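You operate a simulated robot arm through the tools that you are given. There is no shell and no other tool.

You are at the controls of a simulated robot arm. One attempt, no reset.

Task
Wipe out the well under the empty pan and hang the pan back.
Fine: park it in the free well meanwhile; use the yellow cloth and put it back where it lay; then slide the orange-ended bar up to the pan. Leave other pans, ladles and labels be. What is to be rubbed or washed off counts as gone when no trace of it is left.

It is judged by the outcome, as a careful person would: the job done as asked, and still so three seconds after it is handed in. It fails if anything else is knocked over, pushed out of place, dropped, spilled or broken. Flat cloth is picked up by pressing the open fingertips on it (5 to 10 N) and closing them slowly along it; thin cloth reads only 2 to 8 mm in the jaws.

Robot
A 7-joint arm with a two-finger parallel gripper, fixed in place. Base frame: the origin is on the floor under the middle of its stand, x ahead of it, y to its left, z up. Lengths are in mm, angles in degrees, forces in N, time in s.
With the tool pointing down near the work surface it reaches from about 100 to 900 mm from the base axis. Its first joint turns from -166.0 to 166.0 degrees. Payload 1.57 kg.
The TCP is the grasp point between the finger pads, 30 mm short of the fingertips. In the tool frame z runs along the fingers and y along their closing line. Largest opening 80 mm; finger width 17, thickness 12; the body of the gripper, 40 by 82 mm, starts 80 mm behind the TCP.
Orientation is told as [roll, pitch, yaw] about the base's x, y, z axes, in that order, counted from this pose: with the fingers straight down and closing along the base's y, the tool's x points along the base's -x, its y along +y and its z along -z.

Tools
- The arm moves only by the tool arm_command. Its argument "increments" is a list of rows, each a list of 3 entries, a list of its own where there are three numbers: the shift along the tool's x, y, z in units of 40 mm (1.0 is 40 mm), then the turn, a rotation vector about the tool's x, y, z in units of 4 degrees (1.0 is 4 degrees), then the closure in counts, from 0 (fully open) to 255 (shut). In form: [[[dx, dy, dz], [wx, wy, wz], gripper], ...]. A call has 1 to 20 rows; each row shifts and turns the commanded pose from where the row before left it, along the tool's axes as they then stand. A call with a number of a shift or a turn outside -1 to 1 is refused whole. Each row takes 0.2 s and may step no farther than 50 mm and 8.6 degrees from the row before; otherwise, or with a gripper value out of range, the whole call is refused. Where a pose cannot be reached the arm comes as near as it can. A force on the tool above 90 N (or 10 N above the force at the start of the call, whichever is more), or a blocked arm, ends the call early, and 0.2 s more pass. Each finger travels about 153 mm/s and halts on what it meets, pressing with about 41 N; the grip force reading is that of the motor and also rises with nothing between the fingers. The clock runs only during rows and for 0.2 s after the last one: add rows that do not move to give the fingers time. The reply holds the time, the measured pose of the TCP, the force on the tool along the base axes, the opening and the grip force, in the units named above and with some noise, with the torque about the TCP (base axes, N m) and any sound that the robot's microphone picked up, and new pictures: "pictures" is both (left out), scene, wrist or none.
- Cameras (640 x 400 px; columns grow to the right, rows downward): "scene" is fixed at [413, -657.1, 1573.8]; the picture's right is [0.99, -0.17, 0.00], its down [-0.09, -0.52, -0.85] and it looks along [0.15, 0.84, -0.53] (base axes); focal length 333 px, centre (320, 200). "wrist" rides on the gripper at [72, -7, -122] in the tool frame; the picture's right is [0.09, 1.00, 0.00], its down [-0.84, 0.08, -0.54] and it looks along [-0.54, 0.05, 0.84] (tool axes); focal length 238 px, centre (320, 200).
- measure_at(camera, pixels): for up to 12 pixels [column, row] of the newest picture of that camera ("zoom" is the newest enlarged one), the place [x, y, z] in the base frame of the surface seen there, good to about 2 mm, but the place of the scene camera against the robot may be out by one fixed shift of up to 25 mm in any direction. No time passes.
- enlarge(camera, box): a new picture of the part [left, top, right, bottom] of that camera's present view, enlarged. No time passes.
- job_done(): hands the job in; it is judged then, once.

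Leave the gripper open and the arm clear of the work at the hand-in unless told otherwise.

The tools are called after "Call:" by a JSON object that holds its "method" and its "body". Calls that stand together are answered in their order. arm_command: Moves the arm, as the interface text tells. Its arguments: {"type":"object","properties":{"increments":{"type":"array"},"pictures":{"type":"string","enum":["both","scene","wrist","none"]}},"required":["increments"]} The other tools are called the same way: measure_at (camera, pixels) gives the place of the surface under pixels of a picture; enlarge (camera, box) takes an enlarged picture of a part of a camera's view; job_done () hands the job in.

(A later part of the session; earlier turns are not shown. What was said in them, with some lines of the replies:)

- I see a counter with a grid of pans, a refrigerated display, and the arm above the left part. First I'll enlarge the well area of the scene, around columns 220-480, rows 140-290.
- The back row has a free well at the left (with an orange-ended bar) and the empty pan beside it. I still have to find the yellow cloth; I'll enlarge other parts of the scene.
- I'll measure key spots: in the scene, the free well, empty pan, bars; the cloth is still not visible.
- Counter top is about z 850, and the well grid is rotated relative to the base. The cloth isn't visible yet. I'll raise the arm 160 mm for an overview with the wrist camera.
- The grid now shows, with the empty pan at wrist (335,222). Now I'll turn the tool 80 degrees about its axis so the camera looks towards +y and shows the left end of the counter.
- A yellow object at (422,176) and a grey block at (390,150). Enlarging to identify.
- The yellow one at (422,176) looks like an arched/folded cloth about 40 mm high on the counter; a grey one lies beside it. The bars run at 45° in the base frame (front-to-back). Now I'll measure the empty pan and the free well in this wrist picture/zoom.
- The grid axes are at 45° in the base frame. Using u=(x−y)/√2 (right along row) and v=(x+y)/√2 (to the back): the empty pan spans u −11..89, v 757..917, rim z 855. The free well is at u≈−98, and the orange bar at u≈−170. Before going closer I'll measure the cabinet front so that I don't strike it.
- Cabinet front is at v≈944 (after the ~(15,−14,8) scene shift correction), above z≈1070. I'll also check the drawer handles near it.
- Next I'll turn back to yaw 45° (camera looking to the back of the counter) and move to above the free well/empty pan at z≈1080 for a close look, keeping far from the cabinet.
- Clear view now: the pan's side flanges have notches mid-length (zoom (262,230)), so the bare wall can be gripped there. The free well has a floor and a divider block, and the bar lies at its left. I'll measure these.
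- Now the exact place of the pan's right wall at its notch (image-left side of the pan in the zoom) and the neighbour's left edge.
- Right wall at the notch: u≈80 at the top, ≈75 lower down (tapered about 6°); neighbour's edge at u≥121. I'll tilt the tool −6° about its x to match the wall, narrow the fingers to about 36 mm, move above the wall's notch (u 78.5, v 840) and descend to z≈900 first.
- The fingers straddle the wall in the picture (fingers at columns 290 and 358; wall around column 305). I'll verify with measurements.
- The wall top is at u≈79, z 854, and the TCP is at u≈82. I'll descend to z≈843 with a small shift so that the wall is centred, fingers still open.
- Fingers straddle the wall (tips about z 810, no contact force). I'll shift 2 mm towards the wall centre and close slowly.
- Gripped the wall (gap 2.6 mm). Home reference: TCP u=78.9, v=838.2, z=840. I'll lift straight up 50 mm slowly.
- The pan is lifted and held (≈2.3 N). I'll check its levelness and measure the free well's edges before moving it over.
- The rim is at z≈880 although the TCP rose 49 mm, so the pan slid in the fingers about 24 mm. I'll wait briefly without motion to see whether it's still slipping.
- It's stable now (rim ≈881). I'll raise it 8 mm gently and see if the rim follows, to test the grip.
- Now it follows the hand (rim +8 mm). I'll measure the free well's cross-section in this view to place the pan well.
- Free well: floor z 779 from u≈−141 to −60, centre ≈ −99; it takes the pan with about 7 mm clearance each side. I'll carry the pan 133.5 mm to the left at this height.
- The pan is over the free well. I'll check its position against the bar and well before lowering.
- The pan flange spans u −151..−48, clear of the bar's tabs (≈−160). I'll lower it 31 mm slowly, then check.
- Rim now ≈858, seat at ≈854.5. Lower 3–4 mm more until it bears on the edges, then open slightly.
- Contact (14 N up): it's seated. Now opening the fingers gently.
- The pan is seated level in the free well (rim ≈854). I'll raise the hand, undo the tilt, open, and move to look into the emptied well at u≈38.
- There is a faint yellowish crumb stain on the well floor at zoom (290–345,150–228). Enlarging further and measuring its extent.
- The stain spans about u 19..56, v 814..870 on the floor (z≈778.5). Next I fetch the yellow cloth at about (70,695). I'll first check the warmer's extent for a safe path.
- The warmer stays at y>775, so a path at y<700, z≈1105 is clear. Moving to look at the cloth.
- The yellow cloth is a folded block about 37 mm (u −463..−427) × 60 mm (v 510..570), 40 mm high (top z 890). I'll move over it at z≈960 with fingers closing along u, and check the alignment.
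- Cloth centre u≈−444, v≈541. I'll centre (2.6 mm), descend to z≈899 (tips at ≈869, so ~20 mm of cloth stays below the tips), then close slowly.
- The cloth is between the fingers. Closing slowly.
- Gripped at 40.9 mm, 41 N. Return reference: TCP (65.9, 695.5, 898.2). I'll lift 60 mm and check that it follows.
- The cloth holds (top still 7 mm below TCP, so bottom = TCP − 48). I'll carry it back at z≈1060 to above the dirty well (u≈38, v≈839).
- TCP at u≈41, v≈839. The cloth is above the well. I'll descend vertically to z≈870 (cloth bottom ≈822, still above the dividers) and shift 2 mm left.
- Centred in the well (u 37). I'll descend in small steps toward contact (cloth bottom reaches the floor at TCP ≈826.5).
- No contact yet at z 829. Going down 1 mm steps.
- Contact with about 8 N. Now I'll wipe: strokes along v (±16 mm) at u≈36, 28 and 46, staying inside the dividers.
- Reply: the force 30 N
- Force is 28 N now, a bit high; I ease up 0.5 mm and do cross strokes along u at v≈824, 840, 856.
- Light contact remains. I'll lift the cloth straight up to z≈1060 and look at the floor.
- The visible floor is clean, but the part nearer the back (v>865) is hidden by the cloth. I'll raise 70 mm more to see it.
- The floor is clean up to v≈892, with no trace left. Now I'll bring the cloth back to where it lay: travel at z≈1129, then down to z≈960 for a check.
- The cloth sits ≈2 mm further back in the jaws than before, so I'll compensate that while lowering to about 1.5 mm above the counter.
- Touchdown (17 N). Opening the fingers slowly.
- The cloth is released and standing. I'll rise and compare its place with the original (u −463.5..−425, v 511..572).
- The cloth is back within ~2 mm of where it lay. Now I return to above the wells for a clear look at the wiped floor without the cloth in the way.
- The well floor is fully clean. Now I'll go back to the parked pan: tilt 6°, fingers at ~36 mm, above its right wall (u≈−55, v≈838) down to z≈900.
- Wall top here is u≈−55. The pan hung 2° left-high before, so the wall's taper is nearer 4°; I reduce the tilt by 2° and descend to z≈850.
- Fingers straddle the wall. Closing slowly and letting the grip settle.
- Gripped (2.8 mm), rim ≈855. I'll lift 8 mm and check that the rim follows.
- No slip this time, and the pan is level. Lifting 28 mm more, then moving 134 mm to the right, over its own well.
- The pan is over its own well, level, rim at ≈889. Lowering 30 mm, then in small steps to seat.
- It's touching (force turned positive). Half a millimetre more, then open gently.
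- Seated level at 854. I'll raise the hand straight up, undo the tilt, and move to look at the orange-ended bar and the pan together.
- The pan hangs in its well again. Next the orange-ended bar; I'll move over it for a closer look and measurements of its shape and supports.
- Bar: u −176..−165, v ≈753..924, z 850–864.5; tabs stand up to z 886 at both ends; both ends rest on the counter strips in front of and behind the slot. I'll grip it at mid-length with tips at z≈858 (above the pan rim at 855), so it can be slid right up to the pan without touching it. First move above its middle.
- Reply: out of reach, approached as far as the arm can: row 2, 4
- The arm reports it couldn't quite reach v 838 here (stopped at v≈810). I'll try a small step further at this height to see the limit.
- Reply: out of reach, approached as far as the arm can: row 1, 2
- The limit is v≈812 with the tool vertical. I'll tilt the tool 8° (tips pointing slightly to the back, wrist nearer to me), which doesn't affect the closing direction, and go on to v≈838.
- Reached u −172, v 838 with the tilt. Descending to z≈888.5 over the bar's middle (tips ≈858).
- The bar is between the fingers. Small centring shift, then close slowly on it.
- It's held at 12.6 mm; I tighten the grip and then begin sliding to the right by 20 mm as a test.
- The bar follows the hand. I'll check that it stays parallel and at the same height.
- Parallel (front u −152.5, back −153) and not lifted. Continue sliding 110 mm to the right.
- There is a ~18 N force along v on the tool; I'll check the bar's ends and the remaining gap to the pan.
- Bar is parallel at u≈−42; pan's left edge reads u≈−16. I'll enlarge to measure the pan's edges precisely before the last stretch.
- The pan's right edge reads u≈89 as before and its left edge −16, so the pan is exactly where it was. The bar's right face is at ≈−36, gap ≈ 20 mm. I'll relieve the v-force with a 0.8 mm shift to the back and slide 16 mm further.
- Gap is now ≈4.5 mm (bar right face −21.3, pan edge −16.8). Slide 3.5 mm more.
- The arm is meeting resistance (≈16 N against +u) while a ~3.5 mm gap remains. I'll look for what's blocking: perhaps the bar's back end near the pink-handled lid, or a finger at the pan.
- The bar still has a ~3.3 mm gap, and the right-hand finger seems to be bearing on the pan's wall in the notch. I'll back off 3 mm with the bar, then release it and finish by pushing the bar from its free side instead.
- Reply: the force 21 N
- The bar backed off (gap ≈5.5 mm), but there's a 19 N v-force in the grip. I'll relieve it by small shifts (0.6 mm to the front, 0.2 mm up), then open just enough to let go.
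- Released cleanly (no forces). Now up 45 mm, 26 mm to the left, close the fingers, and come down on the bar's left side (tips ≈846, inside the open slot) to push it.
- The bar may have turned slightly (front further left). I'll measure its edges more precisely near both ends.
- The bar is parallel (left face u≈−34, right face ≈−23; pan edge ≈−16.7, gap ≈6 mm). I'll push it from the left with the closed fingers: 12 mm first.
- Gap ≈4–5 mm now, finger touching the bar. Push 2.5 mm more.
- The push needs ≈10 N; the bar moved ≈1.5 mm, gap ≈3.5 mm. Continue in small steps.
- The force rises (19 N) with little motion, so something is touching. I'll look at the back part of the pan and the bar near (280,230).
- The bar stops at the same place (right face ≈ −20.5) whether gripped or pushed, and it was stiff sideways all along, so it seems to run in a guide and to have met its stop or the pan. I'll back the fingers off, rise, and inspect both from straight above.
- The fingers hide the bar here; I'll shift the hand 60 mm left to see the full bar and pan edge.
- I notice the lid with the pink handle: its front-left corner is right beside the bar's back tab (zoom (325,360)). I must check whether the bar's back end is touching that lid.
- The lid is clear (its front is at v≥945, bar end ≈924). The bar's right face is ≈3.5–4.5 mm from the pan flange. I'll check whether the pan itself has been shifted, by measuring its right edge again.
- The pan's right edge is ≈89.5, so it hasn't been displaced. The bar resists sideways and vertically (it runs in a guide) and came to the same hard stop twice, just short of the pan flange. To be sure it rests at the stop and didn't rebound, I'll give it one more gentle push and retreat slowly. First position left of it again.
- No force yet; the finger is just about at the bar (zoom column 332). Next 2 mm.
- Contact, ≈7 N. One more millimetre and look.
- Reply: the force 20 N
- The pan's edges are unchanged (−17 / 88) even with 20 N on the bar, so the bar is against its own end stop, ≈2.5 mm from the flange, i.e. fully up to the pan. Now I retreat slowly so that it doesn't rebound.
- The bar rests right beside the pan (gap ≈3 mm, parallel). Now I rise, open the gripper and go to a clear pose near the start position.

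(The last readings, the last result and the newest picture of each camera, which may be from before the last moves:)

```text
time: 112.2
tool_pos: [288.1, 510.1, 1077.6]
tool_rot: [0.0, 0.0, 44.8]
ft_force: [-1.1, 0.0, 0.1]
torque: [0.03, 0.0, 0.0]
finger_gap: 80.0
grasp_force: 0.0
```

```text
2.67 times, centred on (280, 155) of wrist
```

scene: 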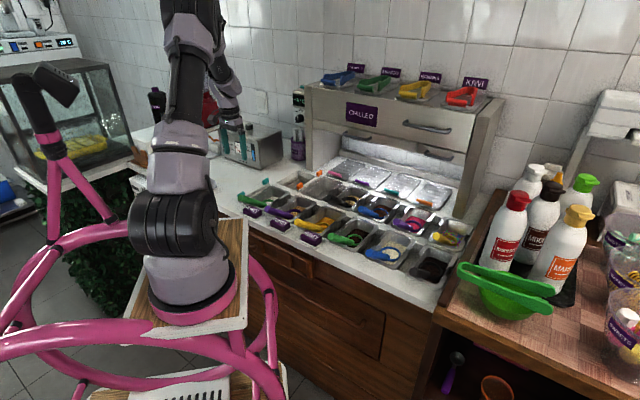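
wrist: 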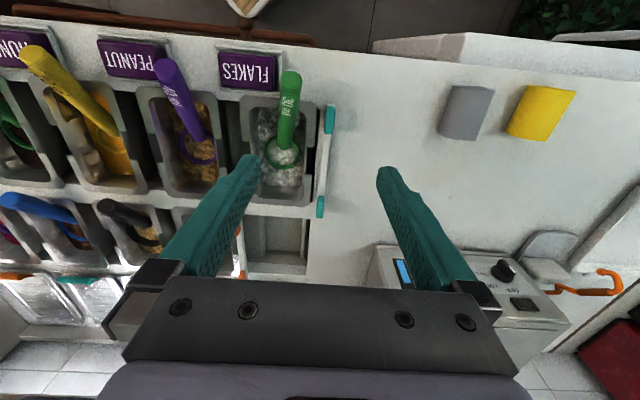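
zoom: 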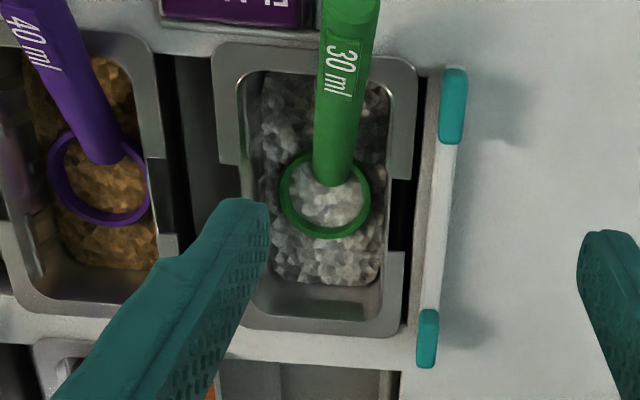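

Everything stands as asked. The well is wiped clean, and the pan hangs level in its own well. The orange-ended bar lies parallel beside the pan. The yellow cloth is back next to the grey one (wrist picture (540,112)). Ladles, labels and the other pans look undisturbed. The gripper is open and the arm is clear of the work, so I'm handing in.

Call:
{"method": "job_done", "body": {}}

```text
The job is handed in.
```

The job is handed in. The well is wiped clean and the pan hangs back in its own well. The cloth is back where it lay, and the orange-ended bar is up against its stop beside the pan.

- **Well:** after wiping, the pictures of the well floor showed no trace of the crumb stain.
- **Pan:** it was parked in the free well during the wiping. It now sits level in its own well, in its original place as far as I could measure. On the first lift it slipped about 24 mm in the fingers, but it was not dropped.
- **Cloth:** the yellow cloth lies within about 2 mm of its original place, next to the grey one.
- **Bar:** it lies parallel to the pan with a gap of about 3 mm. It would not go further. It came to a hard stop at the same point both when gripped and when pushed, and with 20 N on it the pan did not move.
- **Everything else:** the other pans, ladles and labels look undisturbed in the last pictures. The gripper is open and the arm is clear.
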